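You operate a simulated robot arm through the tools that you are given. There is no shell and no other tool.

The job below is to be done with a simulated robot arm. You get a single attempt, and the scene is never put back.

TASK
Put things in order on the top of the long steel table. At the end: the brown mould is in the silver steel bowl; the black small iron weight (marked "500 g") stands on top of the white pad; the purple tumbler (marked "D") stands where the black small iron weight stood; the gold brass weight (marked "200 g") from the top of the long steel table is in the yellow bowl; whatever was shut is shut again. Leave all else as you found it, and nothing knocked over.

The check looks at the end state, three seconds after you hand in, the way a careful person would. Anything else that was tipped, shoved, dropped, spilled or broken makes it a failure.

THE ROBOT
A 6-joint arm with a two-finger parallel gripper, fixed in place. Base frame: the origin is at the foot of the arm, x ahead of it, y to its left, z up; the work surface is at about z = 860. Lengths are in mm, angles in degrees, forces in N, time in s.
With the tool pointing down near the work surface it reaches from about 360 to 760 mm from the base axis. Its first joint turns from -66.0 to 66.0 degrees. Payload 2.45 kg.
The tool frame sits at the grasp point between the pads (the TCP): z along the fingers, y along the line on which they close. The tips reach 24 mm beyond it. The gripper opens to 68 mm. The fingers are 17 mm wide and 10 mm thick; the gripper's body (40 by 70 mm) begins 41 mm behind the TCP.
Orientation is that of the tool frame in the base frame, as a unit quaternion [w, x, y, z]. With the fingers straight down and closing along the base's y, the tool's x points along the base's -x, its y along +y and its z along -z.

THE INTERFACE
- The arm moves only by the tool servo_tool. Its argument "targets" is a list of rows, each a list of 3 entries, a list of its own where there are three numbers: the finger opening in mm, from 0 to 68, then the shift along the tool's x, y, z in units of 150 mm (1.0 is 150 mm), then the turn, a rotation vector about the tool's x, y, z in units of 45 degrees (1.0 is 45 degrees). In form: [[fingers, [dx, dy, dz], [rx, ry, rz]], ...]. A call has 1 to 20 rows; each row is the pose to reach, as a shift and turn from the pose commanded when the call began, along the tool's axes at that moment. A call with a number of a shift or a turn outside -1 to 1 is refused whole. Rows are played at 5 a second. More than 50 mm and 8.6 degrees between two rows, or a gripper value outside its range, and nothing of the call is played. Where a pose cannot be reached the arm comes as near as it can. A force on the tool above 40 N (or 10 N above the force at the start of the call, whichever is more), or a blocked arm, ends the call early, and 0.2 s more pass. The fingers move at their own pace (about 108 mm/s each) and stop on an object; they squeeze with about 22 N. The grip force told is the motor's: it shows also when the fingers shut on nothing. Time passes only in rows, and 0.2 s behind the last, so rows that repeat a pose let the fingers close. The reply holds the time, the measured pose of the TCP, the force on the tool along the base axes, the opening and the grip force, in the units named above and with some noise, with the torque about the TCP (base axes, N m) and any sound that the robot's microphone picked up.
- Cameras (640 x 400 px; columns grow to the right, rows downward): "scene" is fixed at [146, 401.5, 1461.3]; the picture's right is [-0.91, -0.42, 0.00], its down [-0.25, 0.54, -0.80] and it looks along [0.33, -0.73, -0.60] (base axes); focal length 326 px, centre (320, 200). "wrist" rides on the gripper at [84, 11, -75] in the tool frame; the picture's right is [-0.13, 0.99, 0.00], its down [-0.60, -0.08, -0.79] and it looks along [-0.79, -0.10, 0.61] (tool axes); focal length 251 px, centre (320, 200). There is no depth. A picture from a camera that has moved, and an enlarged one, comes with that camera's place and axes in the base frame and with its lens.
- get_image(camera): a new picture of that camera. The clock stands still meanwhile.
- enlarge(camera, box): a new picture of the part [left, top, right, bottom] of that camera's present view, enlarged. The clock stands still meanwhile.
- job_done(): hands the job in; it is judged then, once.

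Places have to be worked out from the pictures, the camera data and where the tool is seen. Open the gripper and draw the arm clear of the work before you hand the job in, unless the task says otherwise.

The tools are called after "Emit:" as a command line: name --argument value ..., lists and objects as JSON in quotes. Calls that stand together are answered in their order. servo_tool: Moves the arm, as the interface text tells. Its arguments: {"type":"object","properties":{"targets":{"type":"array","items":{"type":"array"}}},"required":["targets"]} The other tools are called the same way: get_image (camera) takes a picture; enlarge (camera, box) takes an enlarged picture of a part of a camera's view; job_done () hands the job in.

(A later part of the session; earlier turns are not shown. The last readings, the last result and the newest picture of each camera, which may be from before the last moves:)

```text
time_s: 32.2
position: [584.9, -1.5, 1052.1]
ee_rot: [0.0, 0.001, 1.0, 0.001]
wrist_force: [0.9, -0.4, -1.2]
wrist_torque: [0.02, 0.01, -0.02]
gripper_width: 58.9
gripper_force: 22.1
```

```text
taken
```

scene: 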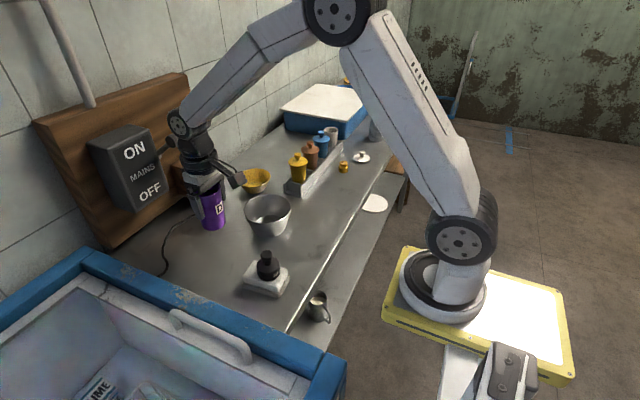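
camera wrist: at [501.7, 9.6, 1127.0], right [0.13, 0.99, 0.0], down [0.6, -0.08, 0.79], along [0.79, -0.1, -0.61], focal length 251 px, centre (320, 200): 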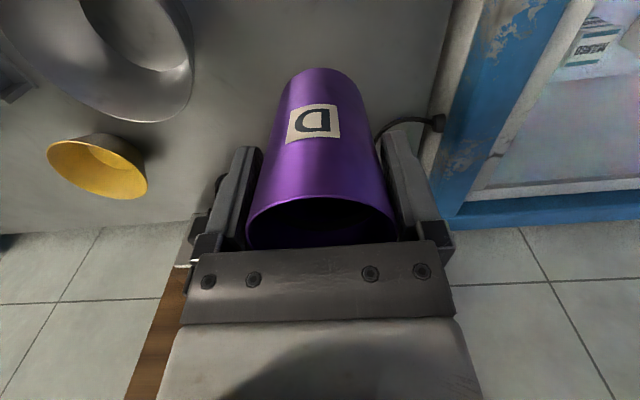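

Over the old place of the weight, tumbler level. I descend to 3 mm above touch-down height, slowing near the end.

Emit:
servo_tool --targets '[[40, [0, 0, 0.06], [0, 0, 0]], [40, [0, 0, 0.18], [0, 0, 0]], [40, [0, 0, 0.32], [0, 0, 0]], [40, [0, 0, 0.46], [0, 0, 0]], [40, [0, 0, 0.6], [0, 0, 0]], [40, [0, 0, 0.7], [0, 0, 0]], [40, [0, 0, 0.77], [0, 0, 0]], [40, [0, 0, 0.81], [0, 0, 0]], [40, [0, 0, 0.81], [0, 0, 0]]]'

Emit:
enlarge --camera "scene" --box '[160, 190, 300, 300]'

```text
time_s: 34.2
position: [585.0, -2.0, 933.2]
ee_rot: [0.0, 0.0, 1.0, 0.001]
wrist_force: [-0.7, -0.2, -0.3]
wrist_torque: [0.0, -0.01, -0.01]
gripper_width: 58.9
gripper_force: 21.7
```

```text
3.64 times, centred on (230, 245) of scene
camera zoom: at [146.0, 401.5, 1461.3], right [-0.91, -0.42, 0.0], down [-0.25, 0.54, -0.8], along [0.33, -0.73, -0.6], focal length 1186 px, centre (647, 36)
```

zoom: 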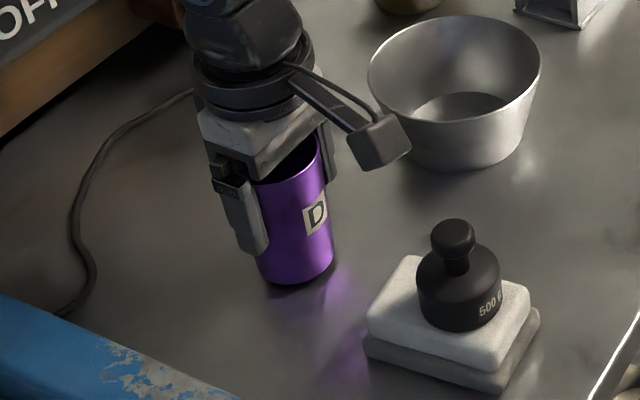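

It's a few mm above the table with no contact yet. I lower another 3 mm gently and read the force.

Emit:
servo_tool --targets '[[40, [0, 0, 0.007], [0, 0, 0]], [40, [0, 0, 0.014], [0, 0, 0]], [40, [0, 0, 0.02], [0, 0, 0]], [40, [0, 0, 0.02], [0, 0, 0]]]'

```text
time_s: 35.2
position: [584.2, -2.4, 928.6]
ee_rot: [0.0, 0.0, 1.0, 0.0]
wrist_force: [-0.4, -0.7, -1.5]
wrist_torque: [-0.02, 0.01, -0.01]
gripper_width: 59.2
gripper_force: 21.8
```

No contact force yet, so I go down one more millimetre or so.

Emit:
servo_tool --targets '[[40, [0, 0, 0.005], [0, 0, 0]], [40, [0, 0, 0.01], [0, 0, 0]], [40, [0, 0, 0.01], [0, 0, 0]]]'

```text
time_s: 36.0
position: [585.4, -1.9, 928.1]
ee_rot: [0.0, 0.0, 1.0, 0.0]
wrist_force: [-1.3, 0.4, 2.8]
wrist_torque: [0.1, 0.03, 0.05]
gripper_width: 58.8
gripper_force: 21.8
```

Contact: +2.8 N, so the tumbler is standing on the table. I open gradually and rise straight up.

Emit:
servo_tool --targets '[[60, [0, 0, 0], [0, 0, 0]], [64, [0, 0, 0], [0, 0, 0]], [68, [0, 0, 0], [0, 0, 0]], [68, [0, 0, 0], [0, 0, 0]], [68, [0, 0, -0.08], [0, 0, 0]], [68, [0, 0, -0.2], [0, 0, 0]], [68, [0, 0, -0.35], [0, 0, 0]], [68, [0, 0, -0.55], [0, 0, 0]], [68, [0, 0, -0.8], [0, 0, 0]], [68, [0, 0, -1.0], [0, 0, 0]]]'

Emit:
enlarge --camera "scene" --box '[160, 190, 300, 300]'

Emit:
get_image --camera "wrist"

```text
time_s: 38.2
position: [585.6, -2.3, 1076.6]
ee_rot: [0.0, 0.0, 1.0, -0.001]
wrist_force: [-0.5, 0.0, -0.6]
wrist_torque: [0.03, -0.01, 0.01]
gripper_width: 68.1
gripper_force: 0.0
```

```text
3.64 times, centred on (230, 245) of scene
camera zoom: at [146.0, 401.5, 1461.3], right [-0.91, -0.42, 0.0], down [-0.25, 0.54, -0.8], along [0.33, -0.73, -0.6], focal length 1186 px, centre (647, 36)
```

zoom: 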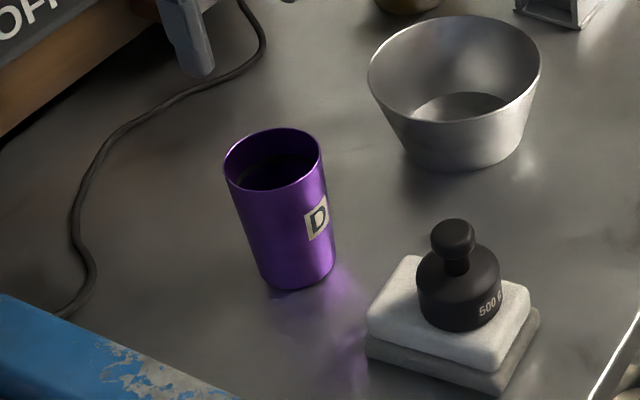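

```text
taken
camera wrist: at [501.8, 8.7, 1151.8], right [0.13, 0.99, 0.0], down [0.6, -0.08, 0.79], along [0.79, -0.1, -0.61], focal length 251 px, centre (320, 200)
```

wrist: 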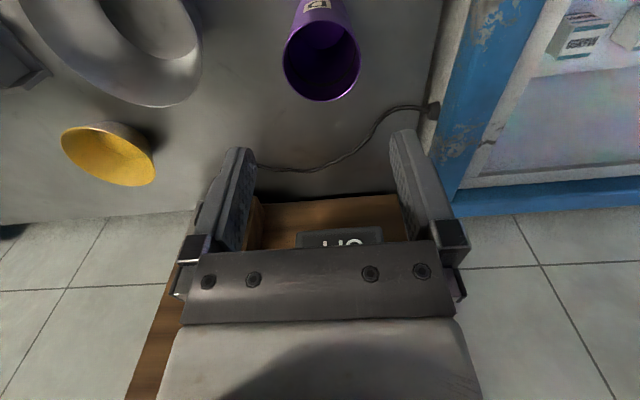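

The tumbler stands upright. To compare its place with the weight's old one, I take the very same enlarged view as in the beginning.

Emit:
enlarge --camera "scene" --box '[200, 230, 310, 310]'

```text
5.00 times, centred on (255, 270) of scene
camera zoom: at [146.0, 401.5, 1461.3], right [-0.91, -0.42, 0.0], down [-0.25, 0.54, -0.8], along [0.33, -0.73, -0.6], focal length 1631 px, centre (645, -150)
```

zoom: 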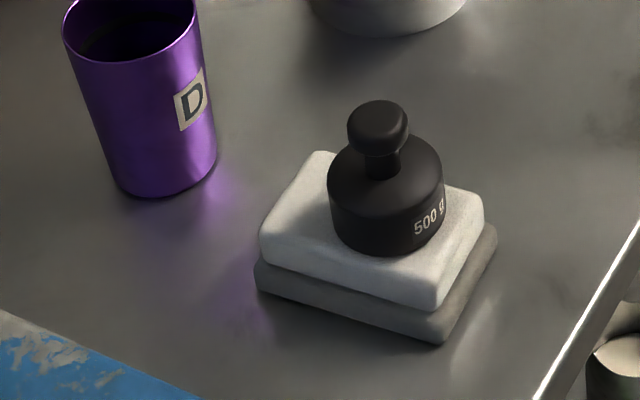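

The tumbler is within about 7 mm of where the weight stood, which I accept. Next is the gold weight near (475, -515); I travel there high up in several hops.

Emit:
servo_tool --targets '[[68, [0.1, -0.15, 0], [0, 0, 0]], [68, [0.25, -0.4, 0], [0, 0, 0]], [68, [0.4, -0.65, 0], [0, 0, 0]], [68, [0.55, -0.9, 0], [0, 0, 0]], [68, [0.65, -1.0, 0], [0, 0, 0]]]'

Emit:
servo_tool --targets '[[68, [0.02, -0.15, 0], [0, 0, 0]], [68, [0.04, -0.4, 0], [0, 0, 0]], [68, [0.06, -0.65, 0], [0, 0, 0]], [68, [0.08, -0.9, 0], [0, 0, 0]], [68, [0.08, -1.0, 0], [0, 0, 0]]]'

Emit:
get_image --camera "wrist"

Emit:
get_image --camera "scene"

```text
time_s: 39.4
position: [488.1, -152.4, 1077.3]
ee_rot: [0.0, 0.0, 1.0, 0.001]
wrist_force: [-0.4, 1.4, -0.2]
wrist_torque: [-0.04, 0.02, 0.0]
gripper_width: 67.9
gripper_force: 0.0
```

```text
time_s: 40.6
position: [473.8, -301.1, 1077.3]
ee_rot: [0.0, 0.0, 1.0, 0.0]
wrist_force: [-0.9, -0.8, 0.5]
wrist_torque: [-0.03, 0.04, 0.02]
gripper_width: 68.1
gripper_force: 0.2
```

```text
taken
camera wrist: at [391.5, -289.5, 1152.3], right [0.13, 0.99, 0.0], down [0.6, -0.08, 0.79], along [0.79, -0.1, -0.61], focal length 251 px, centre (320, 200)
```

wrist: 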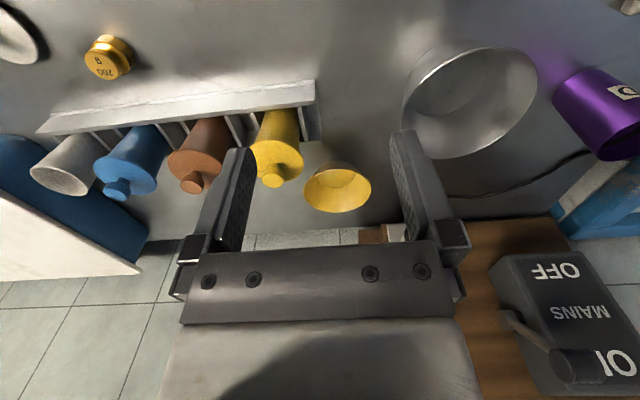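

```text
taken
```

scene: 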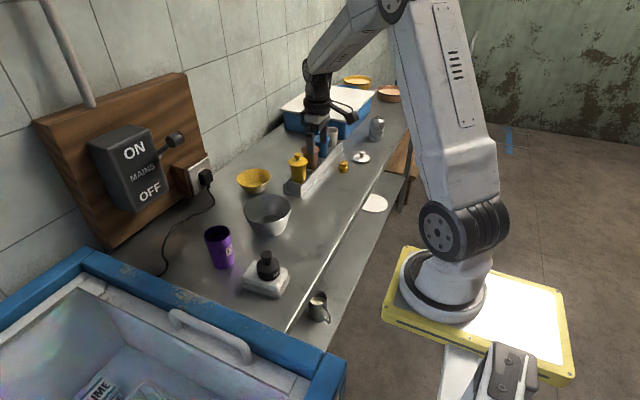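

The gold weight comes out at about (478, -518) and the yellow bowl at (696, -300) with the rim near z 899. I continue toward the gold weight.

Emit:
servo_tool --targets '[[68, [0, -0.15, 0], [0, 0, 0]], [68, [0, -0.4, 0.05], [0, 0, 0]], [68, [0, -0.65, 0.15], [0, 0, 0]], [68, [0, -0.9, 0.25], [0, 0, 0]], [68, [0, -1.0, 0.3], [0, 0, 0]]]'

Emit:
servo_tool --targets '[[68, [-0.01, -0.1, 0], [0, 0, 0]], [68, [-0.02, -0.3, 0.05], [0, 0, 0]], [68, [-0.02, -0.42, 0.1], [0, 0, 0]], [68, [-0.02, -0.447, 0.15], [0, 0, 0]], [68, [-0.02, -0.447, 0.15], [0, 0, 0]]]'

Emit:
get_image --camera "wrist"

Emit:
enlarge --camera "scene" --box '[300, 110, 400, 190]'

```text
time_s: 41.8
position: [474.9, -450.4, 1032.1]
ee_rot: [0.001, 0.001, 1.0, 0.0]
wrist_force: [-0.3, -0.3, 0.0]
wrist_torque: [0.02, -0.01, 0.04]
gripper_width: 68.0
gripper_force: 0.1
```

```text
time_s: 43.0
position: [478.9, -517.8, 1010.7]
ee_rot: [0.0, 0.0, 1.0, -0.001]
wrist_force: [-0.3, -0.3, 0.1]
wrist_torque: [0.02, -0.02, -0.03]
gripper_width: 67.8
gripper_force: 0.1
```

```text
taken
camera wrist: at [395.0, -506.9, 1084.1], right [0.13, 0.99, 0.0], down [0.6, -0.08, 0.79], along [0.79, -0.1, -0.61], focal length 251 px, centre (320, 200)
```

wrist: 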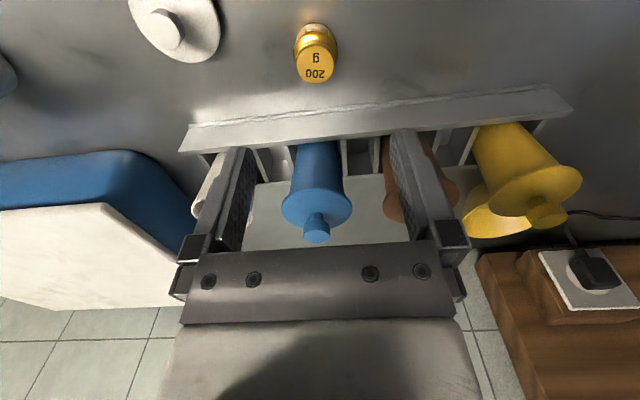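

```text
5.00 times, centred on (350, 150) of scene
camera zoom: at [146.0, 401.5, 1461.3], right [-0.91, -0.42, 0.0], down [-0.25, 0.54, -0.8], along [0.33, -0.73, -0.6], focal length 1631 px, centre (170, 450)
```

zoom: 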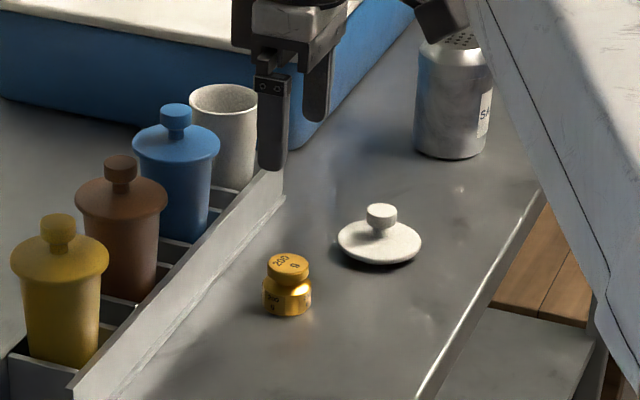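

I put the gold weight's axis at about (481, -521), top near z 894; the blue lid's near edge is at x ≈ 533, so the gripper fits. I lower to z≈930 and check alignment.

Emit:
servo_tool --targets '[[68, [-0.015, -0.02, 0.1], [0, 0, 0]], [68, [-0.015, -0.02, 0.28], [0, 0, 0]], [68, [-0.015, -0.02, 0.44], [0, 0, 0]], [68, [-0.015, -0.02, 0.52], [0, 0, 0]], [68, [-0.015, -0.02, 0.535], [0, 0, 0]]]'

Emit:
get_image --camera "wrist"

Emit:
enlarge --camera "scene" --box '[300, 110, 400, 190]'

```text
time_s: 44.2
position: [479.6, -521.8, 929.0]
ee_rot: [0.0, 0.0, 1.0, 0.0]
wrist_force: [0.3, -0.1, 0.2]
wrist_torque: [-0.02, -0.01, -0.01]
gripper_width: 67.8
gripper_force: 0.0
```

```text
taken
camera wrist: at [396.8, -511.0, 1004.2], right [0.13, 0.99, 0.0], down [0.6, -0.08, 0.79], along [0.79, -0.1, -0.61], focal length 251 px, centre (320, 200)
```

wrist: 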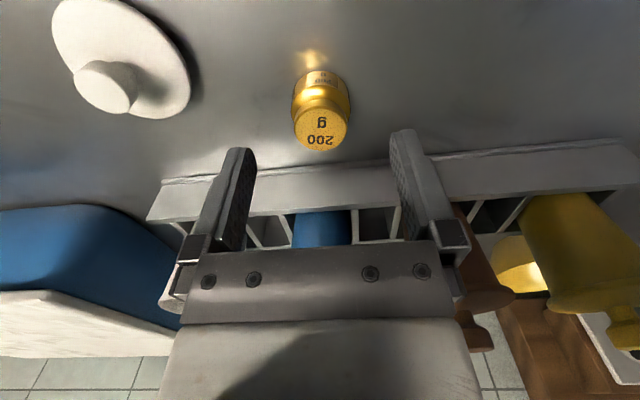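

```text
5.00 times, centred on (350, 150) of scene
camera zoom: at [146.0, 401.5, 1461.3], right [-0.91, -0.42, 0.0], down [-0.25, 0.54, -0.8], along [0.33, -0.73, -0.6], focal length 1631 px, centre (170, 450)
```

zoom: 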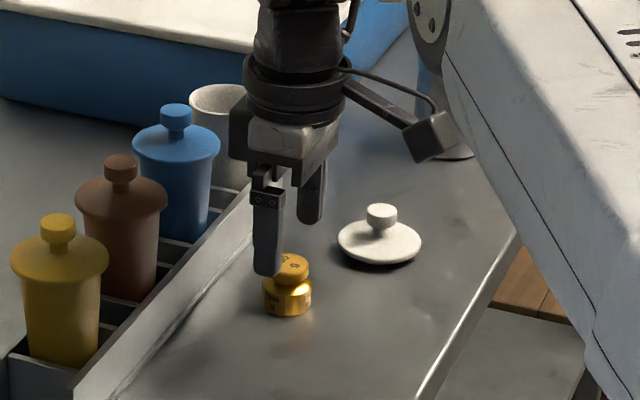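

The gold weight is right on the tool axis (x ≈ 479, y ≈ -521). I descend to z≈888, close on it and lift slowly.

Emit:
servo_tool --targets '[[68, [0, 0, 0.1], [0, 0, 0]], [68, [0, 0, 0.2], [0, 0, 0]], [68, [0, 0, 0.265], [0, 0, 0]], [68, [0, 0, 0.275], [0, 0, 0]], [68, [0, 0, 0.275], [0, 0, 0]]]'

Emit:
get_image --camera "wrist"

```text
time_s: 45.4
position: [479.8, -520.7, 888.5]
ee_rot: [0.001, 0.001, 1.0, 0.0]
wrist_force: [-0.3, 0.9, 0.2]
wrist_torque: [0.0, 0.01, 0.01]
gripper_width: 68.2
gripper_force: 0.0
```

```text
taken
camera wrist: at [397.1, -510.1, 963.1], right [0.13, 0.99, 0.0], down [0.6, -0.08, 0.79], along [0.79, -0.1, -0.61], focal length 251 px, centre (320, 200)
```

wrist: 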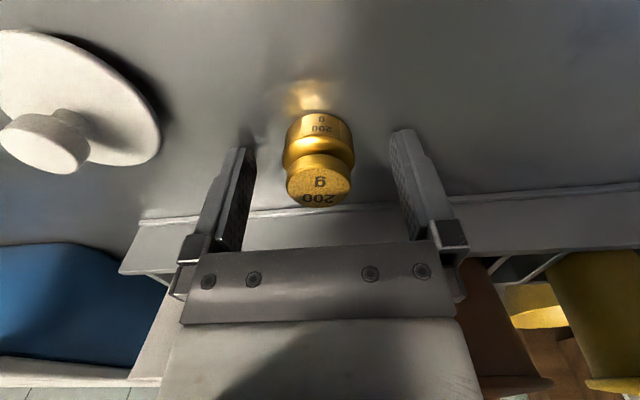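

Clear of the white lid and centred. I close and lift slowly 25 mm.

Emit:
servo_tool --targets '[[50, [0, 0, 0], [0, 0, 0]], [35, [0, 0, 0], [0, 0, 0]], [20, [0, 0, 0], [0, 0, 0]], [15, [0, 0, 0], [0, 0, 0]], [15, [0, 0, 0], [0, 0, 0]], [15, [0, 0, 0], [0, 0, 0]], [15, [0, 0, -0.02], [0, 0, 0]], [15, [0, 0, -0.05], [0, 0, 0]], [15, [0, 0, -0.1], [0, 0, 0]], [15, [0, 0, -0.15], [0, 0, 0]], [15, [0, 0, -0.17], [0, 0, 0]], [15, [0, 0, -0.17], [0, 0, 0]]]'

Emit:
get_image --camera "wrist"

Emit:
enlarge --camera "scene" --box '[300, 110, 400, 190]'

```text
time_s: 48.0
position: [480.6, -521.9, 913.1]
ee_rot: [0.001, 0.0, 1.0, 0.0]
wrist_force: [0.0, -0.2, -1.9]
wrist_torque: [-0.02, 0.01, -0.03]
gripper_width: 32.8
gripper_force: 21.8
```

```text
taken
camera wrist: at [397.1, -509.9, 988.4], right [0.13, 0.99, 0.0], down [0.6, -0.08, 0.79], along [0.79, -0.1, -0.61], focal length 251 px, centre (320, 200)
```

wrist: 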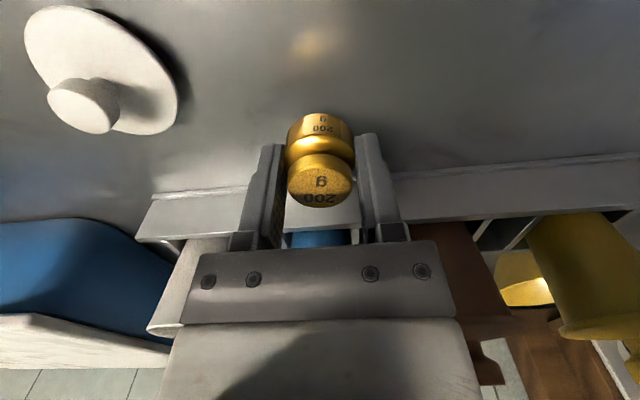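

```text
5.00 times, centred on (350, 150) of scene
camera zoom: at [146.0, 401.5, 1461.3], right [-0.91, -0.42, 0.0], down [-0.25, 0.54, -0.8], along [0.33, -0.73, -0.6], focal length 1631 px, centre (170, 450)
```

zoom: 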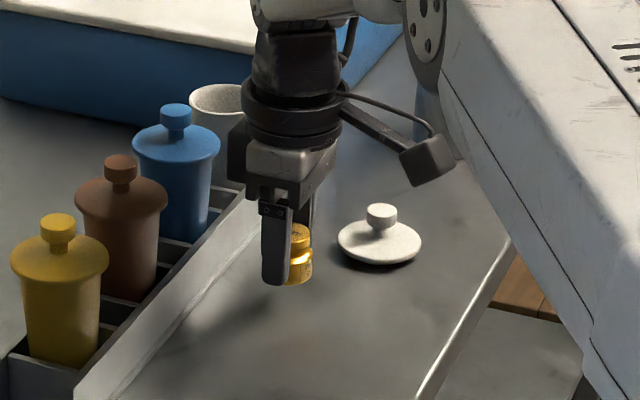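

The gold weight is held (1.9 N). I raise it well above the moulds, then go toward the yellow bowl.

Emit:
servo_tool --targets '[[15, [0, 0, -0.1], [0, 0, 0]], [15, [0, 0, -0.28], [0, 0, 0]], [15, [0, 0, -0.48], [0, 0, 0]], [15, [0, 0, -0.68], [0, 0, 0]], [15, [0, 0, -0.86], [0, 0, 0]], [15, [0, 0.03, -0.95], [0, 0, 0]], [15, [0, 0.15, -0.98], [0, 0, 0]], [15, [0, 0.33, -0.98], [0, 0, 0]], [15, [0, 0.53, -0.98], [0, 0, 0]], [15, [0, 0.73, -0.98], [0, 0, 0]], [15, [0, 0.9, -0.98], [0, 0, 0]], [15, [0, 1.0, -0.98], [0, 0, 0]]]'

Emit:
servo_tool --targets '[[15, [-0.05, 0.05, 0], [0, 0, 0]], [15, [-0.18, 0.15, 0], [0, 0, 0]], [15, [-0.35, 0.25, 0], [0, 0, 0]], [15, [-0.55, 0.35, 0], [0, 0, 0]], [15, [-0.75, 0.43, 0], [0, 0, 0]], [15, [-0.92, 0.47, 0], [0, 0, 0]], [15, [-1.0, 0.48, 0], [0, 0, 0]], [15, [-1.0, 0.48, 0], [0, 0, 0]]]'

Emit:
get_image --camera "wrist"

Emit:
get_image --camera "scene"

```text
time_s: 50.6
position: [480.5, -371.6, 1058.5]
ee_rot: [0.001, -0.001, 1.0, 0.0]
wrist_force: [0.3, -0.3, -2.5]
wrist_torque: [-0.03, 0.02, 0.01]
gripper_width: 32.9
gripper_force: 21.8
```

```text
time_s: 52.4
position: [632.6, -299.8, 1059.8]
ee_rot: [0.0, 0.001, 1.0, 0.001]
wrist_force: [-0.1, -0.3, -1.6]
wrist_torque: [-0.01, -0.01, 0.0]
gripper_width: 33.0
gripper_force: 22.1
```

```text
taken
camera wrist: at [548.3, -288.2, 1135.3], right [0.13, 0.99, 0.0], down [0.6, -0.08, 0.79], along [0.79, -0.1, -0.61], focal length 251 px, centre (320, 200)
```

wrist: 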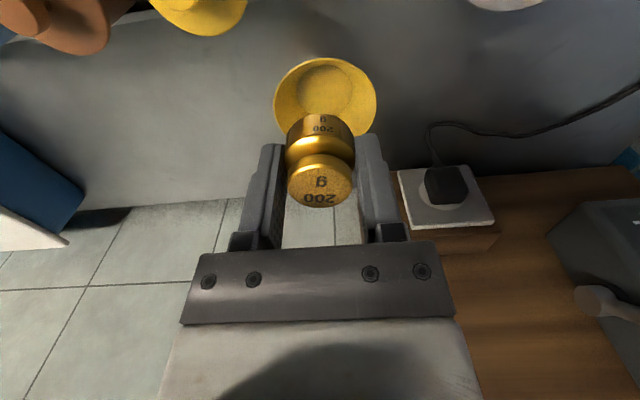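

```text
taken
```

scene: 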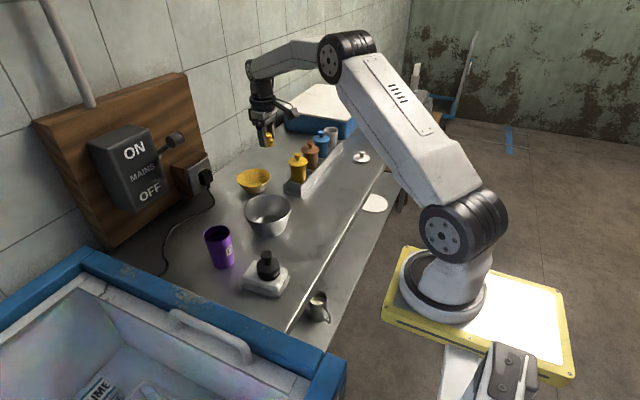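

The bowl's rim centre comes out at (692, -300), rim ~105 mm across. I move over it to (688, -299) and descend part-way to see that the reach suffices.

Emit:
servo_tool --targets '[[15, [-0.05, 0, 0], [0, 0, 0]], [15, [-0.15, 0, 0], [0, 0, 0]], [15, [-0.27, 0, 0], [0, 0, 0]], [15, [-0.36, 0, 0], [0, 0, 0]], [15, [-0.37, 0, 0.1], [0, 0, 0]], [15, [-0.37, 0, 0.3], [0, 0, 0]], [15, [-0.37, 0, 0.5], [0, 0, 0]], [15, [-0.37, 0, 0.65], [0, 0, 0]], [15, [-0.37, 0, 0.7], [0, 0, 0]], [15, [-0.37, 0, 0.7], [0, 0, 0]]]'

Emit:
get_image --camera "wrist"

Emit:
enlarge --camera "scene" --box '[200, 120, 320, 220]'

```text
time_s: 54.6
position: [685.6, -300.8, 956.0]
ee_rot: [0.0, 0.0, 1.0, -0.001]
wrist_force: [-0.3, 0.4, -2.1]
wrist_torque: [-0.01, -0.01, 0.02]
gripper_width: 33.0
gripper_force: 22.2
```

```text
taken
camera wrist: at [602.2, -289.3, 1030.7], right [0.13, 0.99, 0.0], down [0.6, -0.08, 0.79], along [0.79, -0.1, -0.61], focal length 251 px, centre (320, 200)
```

wrist: 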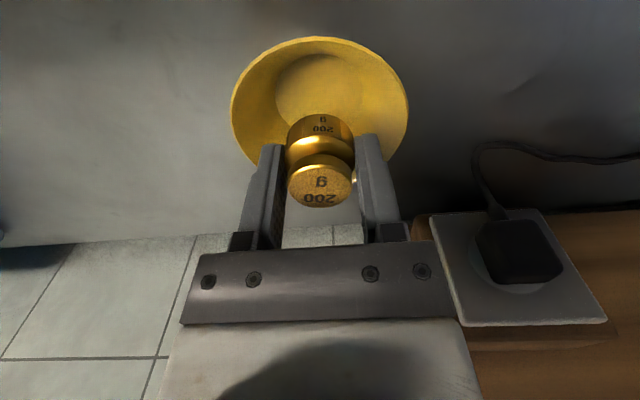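

```text
4.00 times, centred on (260, 170) of scene
camera zoom: at [146.1, 401.5, 1461.3], right [-0.91, -0.42, 0.0], down [-0.25, 0.54, -0.8], along [0.33, -0.73, -0.6], focal length 1305 px, centre (560, 320)
```

zoom: 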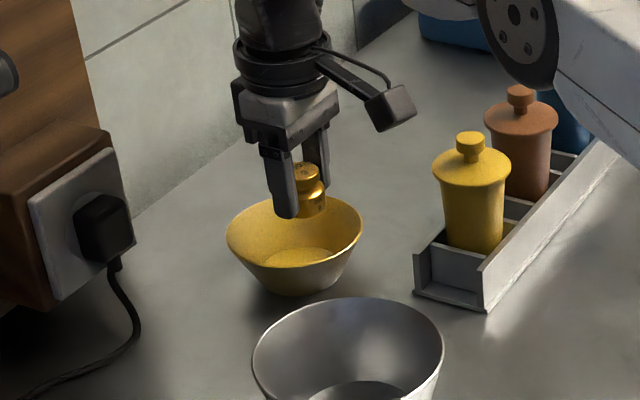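

Aligned in y; the bowl floor's centre is near x 694, so I go 5 mm further out and lower to just above its floor (TCP ≈ 897).

Emit:
servo_tool --targets '[[15, [-0.02, 0, 0.03], [0, 0, 0]], [15, [-0.035, 0, 0.12], [0, 0, 0]], [15, [-0.035, 0, 0.22], [0, 0, 0]], [15, [-0.035, 0, 0.31], [0, 0, 0]], [15, [-0.035, 0, 0.37], [0, 0, 0]], [15, [-0.035, 0, 0.39], [0, 0, 0]], [15, [-0.035, 0, 0.39], [0, 0, 0]]]'

Emit:
get_image --camera "wrist"

Emit:
enlarge --camera "scene" --box '[200, 120, 320, 220]'

```text
time_s: 56.2
position: [690.6, -300.6, 896.7]
ee_rot: [0.0, 0.0, 1.0, 0.0]
wrist_force: [0.6, -0.1, -1.9]
wrist_torque: [-0.02, -0.03, 0.0]
gripper_width: 33.2
gripper_force: 22.2
```

```text
taken
camera wrist: at [607.9, -288.8, 970.9], right [0.13, 0.99, 0.0], down [0.6, -0.08, 0.79], along [0.79, -0.1, -0.61], focal length 251 px, centre (320, 200)
```

wrist: 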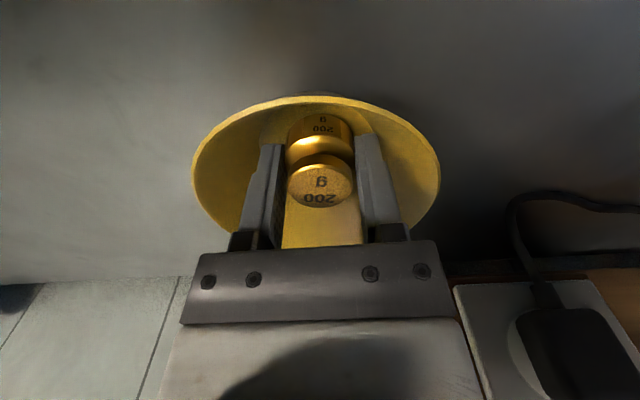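

```text
4.00 times, centred on (260, 170) of scene
camera zoom: at [146.1, 401.5, 1461.3], right [-0.91, -0.42, 0.0], down [-0.25, 0.54, -0.8], along [0.33, -0.73, -0.6], focal length 1305 px, centre (560, 320)
```

zoom: 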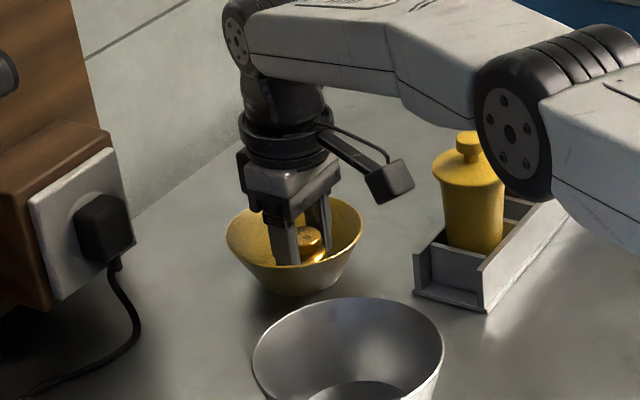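

Still hanging free (-1.9 N) just above the floor. I lower a few more millimetres while watching the force.

Emit:
servo_tool --targets '[[15, [0, 0, 0.008], [0, 0, 0]], [15, [0, 0, 0.015], [0, 0, 0]], [15, [0, 0, 0.02], [0, 0, 0]], [15, [0, 0, 0.02], [0, 0, 0]]]'

```text
time_s: 57.2
position: [691.3, -300.0, 893.4]
ee_rot: [-0.001, 0.001, 1.0, 0.0]
wrist_force: [1.0, 0.1, 0.3]
wrist_torque: [0.06, 0.0, -0.04]
gripper_width: 33.2
gripper_force: 22.1
```

The weight is off the gripper now (0.3 N), so it touches the floor. I go down half a millimetre and open only to 42 so the fingers don't touch the bowl wall.

Emit:
servo_tool --targets '[[15, [0, 0, 0.004], [0, 0, 0]], [36, [0, 0, 0.004], [0, 0, 0]], [40, [0, 0, 0.004], [0, 0, 0]], [41, [0, 0, 0.004], [0, 0, 0]], [41, [0, 0, 0.004], [0, 0, 0]]]'

Emit:
get_image --camera "wrist"

```text
time_s: 58.4
position: [691.9, -300.3, 892.2]
ee_rot: [0.001, 0.0, 1.0, 0.0]
wrist_force: [1.9, -2.0, 2.7]
wrist_torque: [0.04, 0.03, -0.03]
gripper_width: 39.2
gripper_force: 0.1
```

```text
taken
camera wrist: at [607.9, -288.7, 968.1], right [0.13, 0.99, 0.0], down [0.6, -0.08, 0.79], along [0.79, -0.1, -0.61], focal length 251 px, centre (320, 200)
```

wrist: 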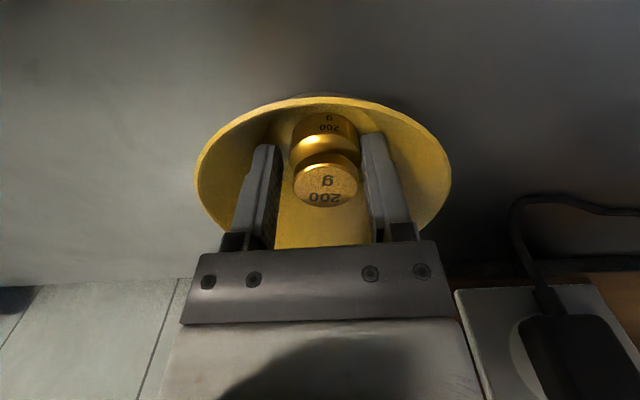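

The opening stopped at 39 mm and the bowl shifted slightly, so a finger is touching its wall. I narrow to 36.5 and rise straight out.

Emit:
servo_tool --targets '[[37, [0, 0, 0], [0, 0, 0]], [36.5, [0, 0, 0], [0, 0, 0]], [36.5, [0, 0, -0.02], [0, 0, 0]], [36.5, [0, 0, -0.05], [0, 0, 0]], [36.5, [0, 0, -0.1], [0, 0, 0]], [36.5, [0, 0, -0.18], [0, 0, 0]], [36.5, [0, 0, -0.3], [0, 0, 0]], [45, [0, 0, -0.5], [0, 0, 0]], [60, [0, 0, -0.75], [0, 0, 0]], [60, [0, 0, -1.0], [0, 0, 0]]]'

Emit:
get_image --camera "wrist"

Emit:
enlarge --camera "scene" --box '[200, 120, 320, 220]'

```text
time_s: 60.6
position: [691.3, -300.4, 1046.5]
ee_rot: [-0.001, 0.0, 1.0, 0.0]
wrist_force: [0.6, -0.4, 0.1]
wrist_torque: [0.0, 0.0, 0.01]
gripper_width: 60.0
gripper_force: 0.0
```

```text
taken
camera wrist: at [608.0, -288.0, 1120.0], right [0.13, 0.99, 0.0], down [0.6, -0.08, 0.79], along [0.79, -0.1, -0.61], focal length 251 px, centre (320, 200)
```

wrist: 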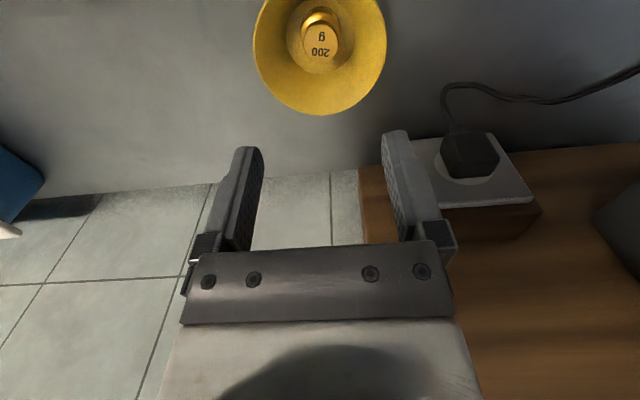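

```text
4.00 times, centred on (260, 170) of scene
camera zoom: at [146.0, 401.5, 1461.3], right [-0.91, -0.42, 0.0], down [-0.25, 0.54, -0.8], along [0.33, -0.73, -0.6], focal length 1305 px, centre (560, 320)
```

zoom: 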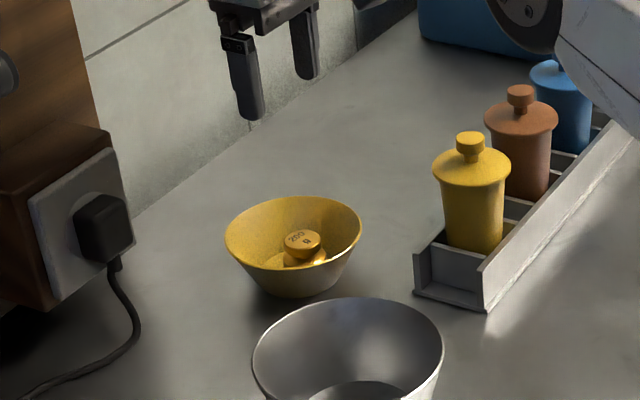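

The gold weight stands upright in the yellow bowl, and the bowl moved by only about 2 mm. Next the brown mould: I triangulate its flange at about (564, -446, 959), with neighbours 87 mm away on each side, so I fly above it to look.

Emit:
servo_tool --targets '[[68, [0.02, -0.03, -0.1], [0, 0, 0]], [68, [0.15, -0.18, -0.15], [0, 0, 0]], [68, [0.33, -0.38, -0.2], [0, 0, 0]], [68, [0.52, -0.6, -0.2], [0, 0, 0]], [68, [0.7, -0.8, -0.2], [0, 0, 0]], [68, [0.82, -0.94, -0.2], [0, 0, 0]], [68, [0.847, -0.973, -0.2], [0, 0, 0]], [68, [0.847, -0.973, -0.2], [0, 0, 0]]]'

Emit:
get_image --camera "wrist"

Emit:
enlarge --camera "scene" --box '[260, 110, 380, 200]'

```text
time_s: 62.4
position: [564.3, -446.5, 1072.2]
ee_rot: [0.0, 0.0, 1.0, 0.0]
wrist_force: [-0.4, 0.5, -0.1]
wrist_torque: [-0.01, -0.03, 0.03]
gripper_width: 68.2
gripper_force: 0.0
```

```text
taken
camera wrist: at [481.0, -435.0, 1147.8], right [0.13, 0.99, 0.0], down [0.6, -0.08, 0.79], along [0.79, -0.1, -0.61], focal length 251 px, centre (320, 200)
```

wrist: 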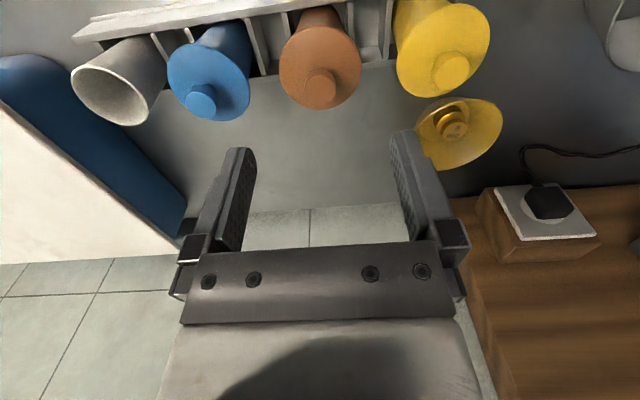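

```text
4.44 times, centred on (320, 155) of scene
camera zoom: at [146.0, 401.5, 1461.3], right [-0.91, -0.42, 0.0], down [-0.25, 0.54, -0.8], along [0.33, -0.73, -0.6], focal length 1450 px, centre (320, 400)
```

zoom: 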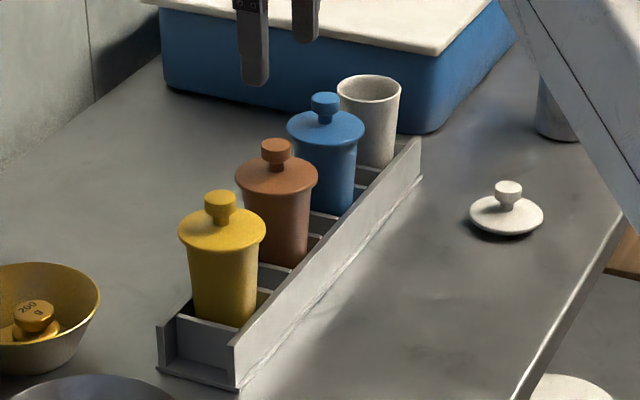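

The flange measures about 60 mm across and is centred on the tool axis. The white mould's lid lies loose on the table, so these lids may be separate; I'll first test with a gentle vertical grip on the brown flange, lowering to just above it now.

Emit:
servo_tool --targets '[[68, [-0.01, 0, 0.08], [0, 0, 0]], [68, [-0.01, 0, 0.24], [0, 0, 0]], [68, [-0.01, 0, 0.4], [0, 0, 0]], [68, [-0.01, 0, 0.51], [0, 0, 0]], [68, [-0.01, 0, 0.53], [0, 0, 0]], [68, [-0.01, 0, 0.53], [0, 0, 0]]]'

Emit:
get_image --camera "wrist"

Emit:
enlarge --camera "scene" --box '[260, 110, 380, 200]'

```text
time_s: 63.8
position: [565.4, -446.6, 992.6]
ee_rot: [0.0, -0.001, 1.0, -0.001]
wrist_force: [-0.3, 0.3, -0.2]
wrist_torque: [-0.02, 0.01, 0.03]
gripper_width: 68.1
gripper_force: 0.1
```

```text
taken
camera wrist: at [482.6, -434.8, 1067.9], right [0.13, 0.99, 0.0], down [0.6, -0.08, 0.79], along [0.79, -0.1, -0.61], focal length 251 px, centre (320, 200)
```

wrist: 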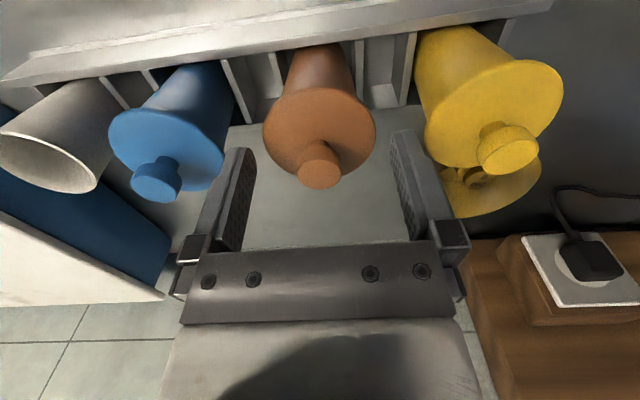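

```text
4.44 times, centred on (320, 155) of scene
camera zoom: at [146.0, 401.5, 1461.3], right [-0.91, -0.42, 0.0], down [-0.25, 0.54, -0.8], along [0.33, -0.73, -0.6], focal length 1450 px, centre (320, 400)
```

zoom: 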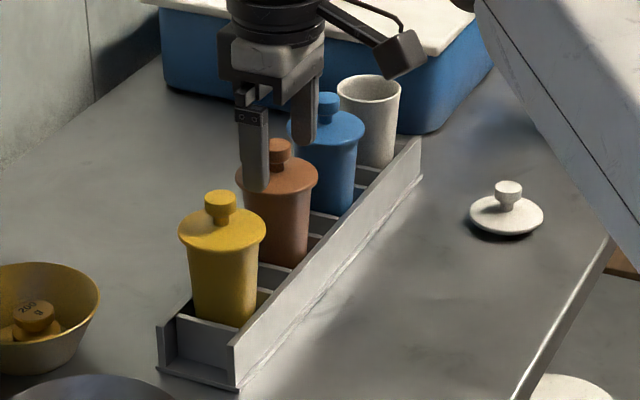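

Centred: flange at (565.5, -445.6). I lower 25 mm so the flange sits between the pads, and check.

Emit:
servo_tool --targets '[[68, [0, 0.005, 0.05], [0, 0, 0]], [68, [0, 0.005, 0.1], [0, 0, 0]], [68, [0, 0.005, 0.15], [0, 0, 0]], [68, [0, 0.005, 0.17], [0, 0, 0]], [68, [0, 0.005, 0.17], [0, 0, 0]]]'

Emit:
get_image --camera "wrist"

Emit:
enlarge --camera "scene" --box '[280, 120, 360, 190]'

```text
time_s: 65.0
position: [565.7, -445.0, 968.6]
ee_rot: [-0.001, 0.0, 1.0, 0.001]
wrist_force: [-0.8, -0.7, -0.1]
wrist_torque: [-0.03, 0.02, -0.01]
gripper_width: 68.3
gripper_force: 0.0
```

```text
taken
camera wrist: at [482.6, -434.2, 1043.1], right [0.13, 0.99, 0.0], down [0.6, -0.08, 0.79], along [0.79, -0.1, -0.61], focal length 251 px, centre (320, 200)
```

wrist: 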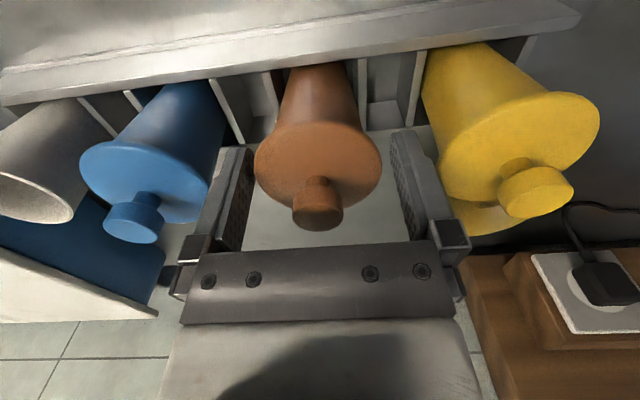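

```text
5.71 times, centred on (320, 155) of scene
camera zoom: at [146.0, 401.5, 1461.3], right [-0.91, -0.42, 0.0], down [-0.25, 0.54, -0.8], along [0.33, -0.73, -0.6], focal length 1864 px, centre (320, 457)
```

zoom: 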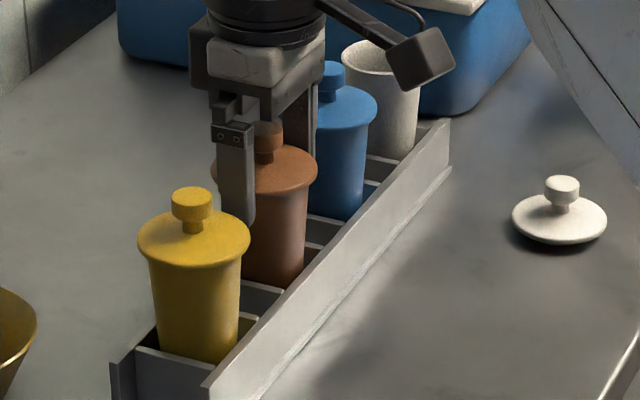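

The flange sits between the pads, both neighbours clear. I close and lift only 8 mm to see whether the whole mould comes or just the lid.

Emit:
servo_tool --targets '[[62, [0, 0, 0], [0, 0, 0]], [52, [0, 0, 0], [0, 0, 0]], [40, [0, 0, 0], [0, 0, 0]], [40, [0, 0, 0], [0, 0, 0]], [40, [0, 0, -0.015], [0, 0, 0]], [40, [0, 0, -0.03], [0, 0, 0]], [40, [0, 0, -0.045], [0, 0, 0]], [40, [0, 0, -0.055], [0, 0, 0]], [40, [0, 0, -0.055], [0, 0, 0]]]'

Emit:
get_image --camera "wrist"

Emit:
enlarge --camera "scene" --box '[280, 120, 360, 190]'

Emit:
enlarge --camera "wrist" --box '[230, 40, 410, 250]'

```text
time_s: 67.0
position: [567.2, -445.1, 977.5]
ee_rot: [0.0, 0.0, 1.0, 0.0]
wrist_force: [0.2, 0.1, -0.9]
wrist_torque: [-0.01, 0.01, -0.01]
gripper_width: 58.9
gripper_force: 22.2
```

```text
taken
camera wrist: at [483.1, -433.8, 1051.3], right [0.13, 0.99, 0.0], down [0.6, -0.08, 0.79], along [0.79, -0.1, -0.61], focal length 251 px, centre (320, 200)
```

wrist: 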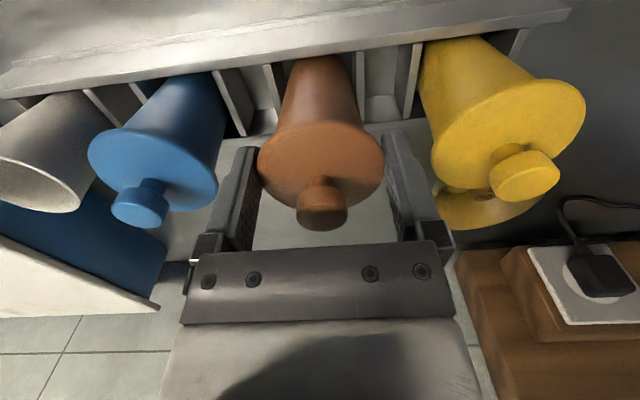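

```text
5.71 times, centred on (320, 155) of scene
camera zoom: at [146.0, 401.5, 1461.3], right [-0.91, -0.42, 0.0], down [-0.25, 0.54, -0.8], along [0.33, -0.73, -0.6], focal length 1864 px, centre (320, 457)
```

zoom: 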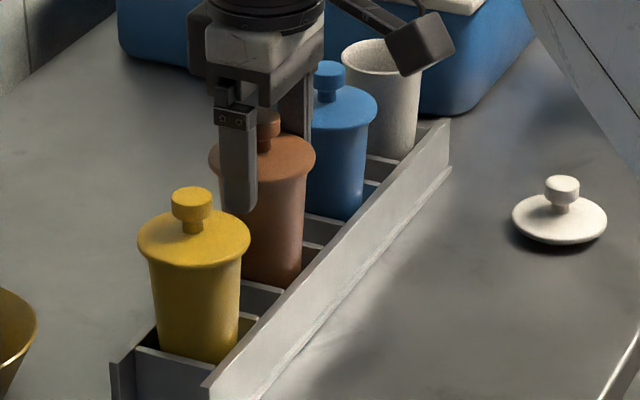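

```text
1.90 times, centred on (320, 145) of wrist
camera zoom: at [483.1, -433.8, 1051.3], right [0.13, 0.99, 0.0], down [0.6, -0.08, 0.79], along [0.79, -0.1, -0.61], focal length 479 px, centre (320, 305)
```

zoom: 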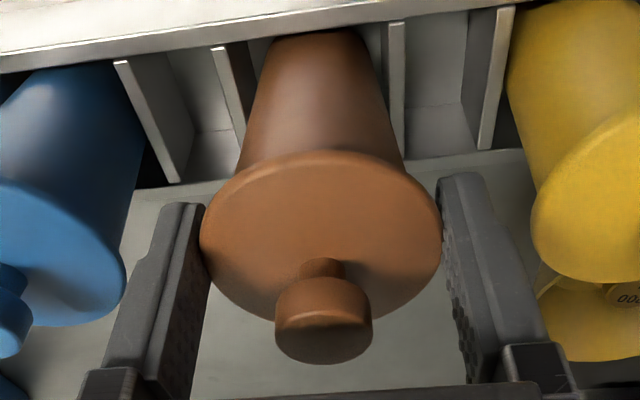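

The flange is held (0.9 N), and no gap is visible yet. I lift another 15 mm and enlarge more.

Emit:
servo_tool --targets '[[40, [0, 0, -0.02], [0, 0, 0]], [40, [0, 0, -0.05], [0, 0, 0]], [40, [0, 0, -0.08], [0, 0, 0]], [40, [0, 0, -0.1], [0, 0, 0]], [40, [0, 0, -0.1], [0, 0, 0]]]'

Emit:
enlarge --camera "scene" --box '[300, 130, 350, 180]'

Emit:
enlarge --camera "wrist" --box '[230, 20, 410, 250]'

```text
time_s: 68.2
position: [567.2, -445.6, 992.2]
ee_rot: [0.0, 0.0, 1.0, 0.0]
wrist_force: [-1.2, 0.6, -0.9]
wrist_torque: [0.0, 0.01, 0.03]
gripper_width: 58.9
gripper_force: 22.5
```

```text
8.00 times, centred on (325, 155) of scene
camera zoom: at [146.0, 401.5, 1461.3], right [-0.91, -0.42, 0.0], down [-0.25, 0.54, -0.8], along [0.33, -0.73, -0.6], focal length 2610 px, centre (280, 560)
```

zoom: 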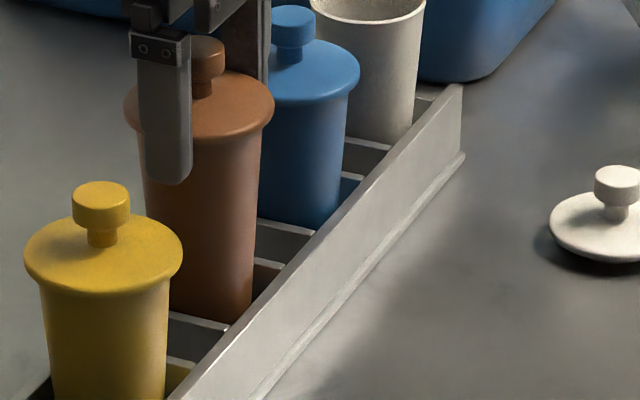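

```text
1.74 times, centred on (320, 135) of wrist
camera zoom: at [483.1, -434.5, 1066.5], right [0.13, 0.99, 0.0], down [0.6, -0.08, 0.79], along [0.79, -0.1, -0.61], focal length 437 px, centre (320, 313)
```

zoom: 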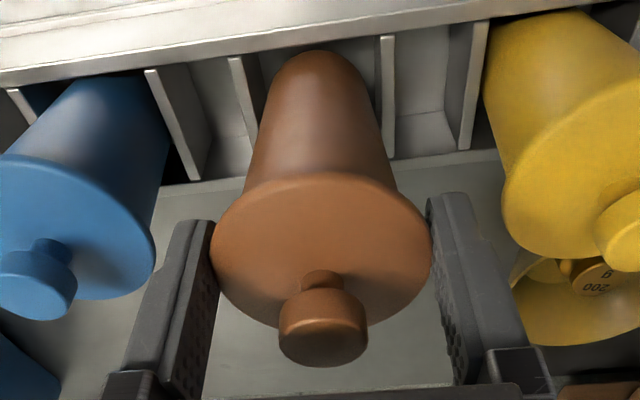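

The whole mould is rising with its lid: its bottom shows above the slot and there's no gap, so it's one piece. I lift it ~100 mm more, then swing it out to x≈480, clear of the yellow mould.

Emit:
servo_tool --targets '[[40, [0, 0, -0.05], [0, 0, 0]], [40, [0, 0, -0.15], [0, 0, 0]], [40, [0, 0, -0.28], [0, 0, 0]], [40, [0, 0, -0.42], [0, 0, 0]], [40, [0, 0, -0.56], [0, 0, 0]], [40, [0, 0, -0.66], [0, 0, 0]], [40, [0, 0, -0.7], [0, 0, 0]], [40, [0.05, 0, -0.7], [0, 0, 0]], [40, [0.15, 0, -0.7], [0, 0, 0]], [40, [0.27, 0, -0.7], [0, 0, 0]], [40, [0.39, 0, -0.7], [0, 0, 0]], [40, [0.47, 0, -0.7], [0, 0, 0]], [40, [0.5, 0, -0.7], [0, 0, 0]], [40, [0.5, 0, -0.7], [0, 0, 0]]]'

Emit:
get_image --camera "scene"

Emit:
get_image --camera "wrist"

```text
time_s: 71.2
position: [491.2, -444.1, 1095.8]
ee_rot: [0.0, 0.0, 1.0, 0.0]
wrist_force: [-0.9, -0.2, -2.0]
wrist_torque: [0.01, -0.04, -0.03]
gripper_width: 58.9
gripper_force: 21.5
```

```text
taken
```

scene: 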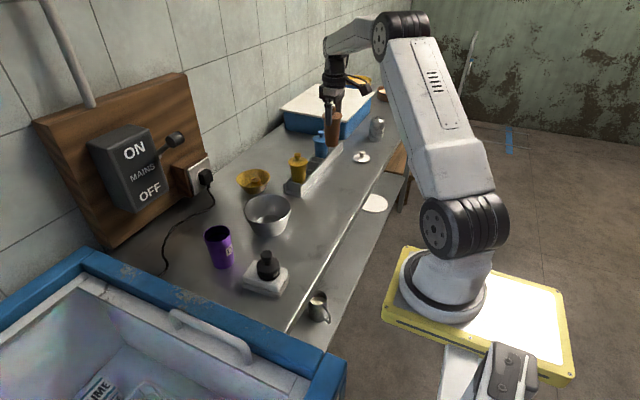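

```text
taken
camera wrist: at [407.5, -434.3, 1171.5], right [0.13, 0.99, 0.0], down [0.6, -0.08, 0.79], along [0.79, -0.1, -0.61], focal length 251 px, centre (320, 200)
```

wrist: 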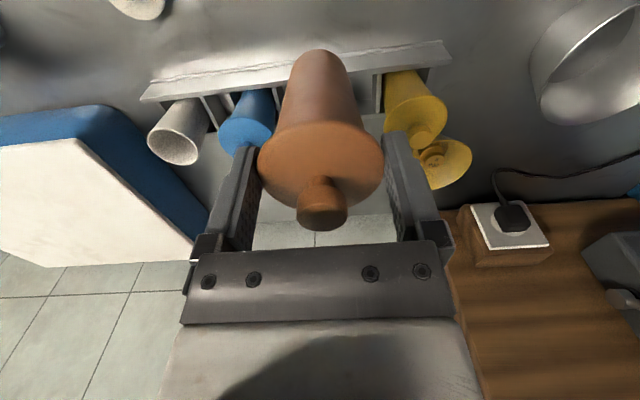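

The brown mould is well in the grip, hanging straight. I carry it in +y toward the steel bowl at about (553, -157).

Emit:
servo_tool --targets '[[40, [0, 0.05, 0], [0, 0, 0]], [40, [0, 0.18, 0], [0, 0, 0]], [40, [0, 0.36, 0], [0, 0, 0]], [40, [0, 0.55, 0], [0, 0, 0]], [40, [0, 0.74, 0], [0, 0, 0]], [40, [0, 0.9, 0], [0, 0, 0]], [40, [0, 1.0, 0], [0, 0, 0]]]'

Emit:
servo_tool --targets '[[40, [-0.01, 0.06, 0], [0, 0, 0]], [40, [-0.06, 0.2, 0], [0, 0, 0]], [40, [-0.14, 0.38, 0], [0, 0, 0]], [40, [-0.22, 0.56, 0], [0, 0, 0]], [40, [-0.28, 0.72, 0], [0, 0, 0]], [40, [-0.3, 0.8, 0], [0, 0, 0]], [40, [-0.3, 0.82, 0], [0, 0, 0]], [40, [-0.3, 0.82, 0], [0, 0, 0]]]'

Emit:
get_image --camera "wrist"

Emit:
enlarge --camera "scene" --box '[200, 120, 340, 250]'

```text
time_s: 72.8
position: [490.7, -294.6, 1096.7]
ee_rot: [0.0, 0.0, 1.0, 0.001]
wrist_force: [-0.1, 0.2, -1.1]
wrist_torque: [0.05, 0.02, 0.0]
gripper_width: 58.9
gripper_force: 22.4
```

```text
time_s: 74.6
position: [536.3, -171.6, 1094.9]
ee_rot: [0.0, 0.0, 1.0, -0.001]
wrist_force: [-0.7, -0.5, -1.5]
wrist_torque: [-0.02, 0.01, -0.02]
gripper_width: 59.2
gripper_force: 21.7
```

```text
taken
camera wrist: at [453.1, -160.6, 1171.5], right [0.13, 0.99, 0.0], down [0.6, -0.08, 0.79], along [0.79, -0.1, -0.61], focal length 251 px, centre (320, 200)
```

wrist: 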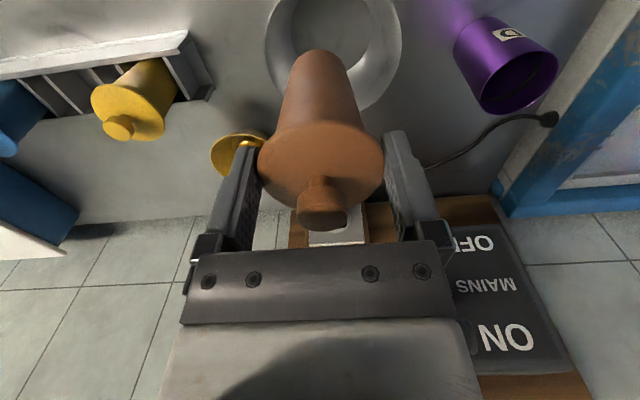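

```text
3.08 times, centred on (270, 185) of scene
camera zoom: at [146.0, 401.5, 1461.3], right [-0.91, -0.42, 0.0], down [-0.25, 0.54, -0.8], along [0.33, -0.73, -0.6], focal length 1004 px, centre (474, 246)
```

zoom: 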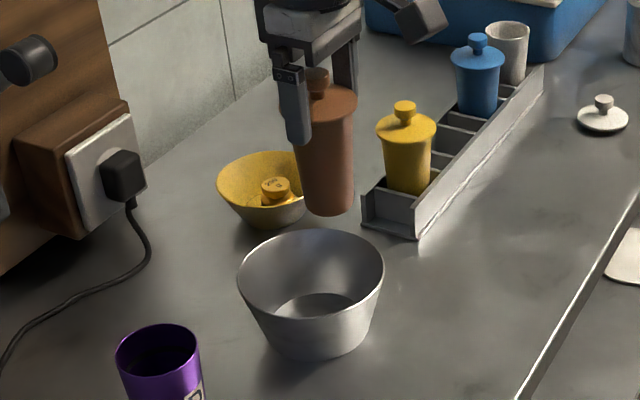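

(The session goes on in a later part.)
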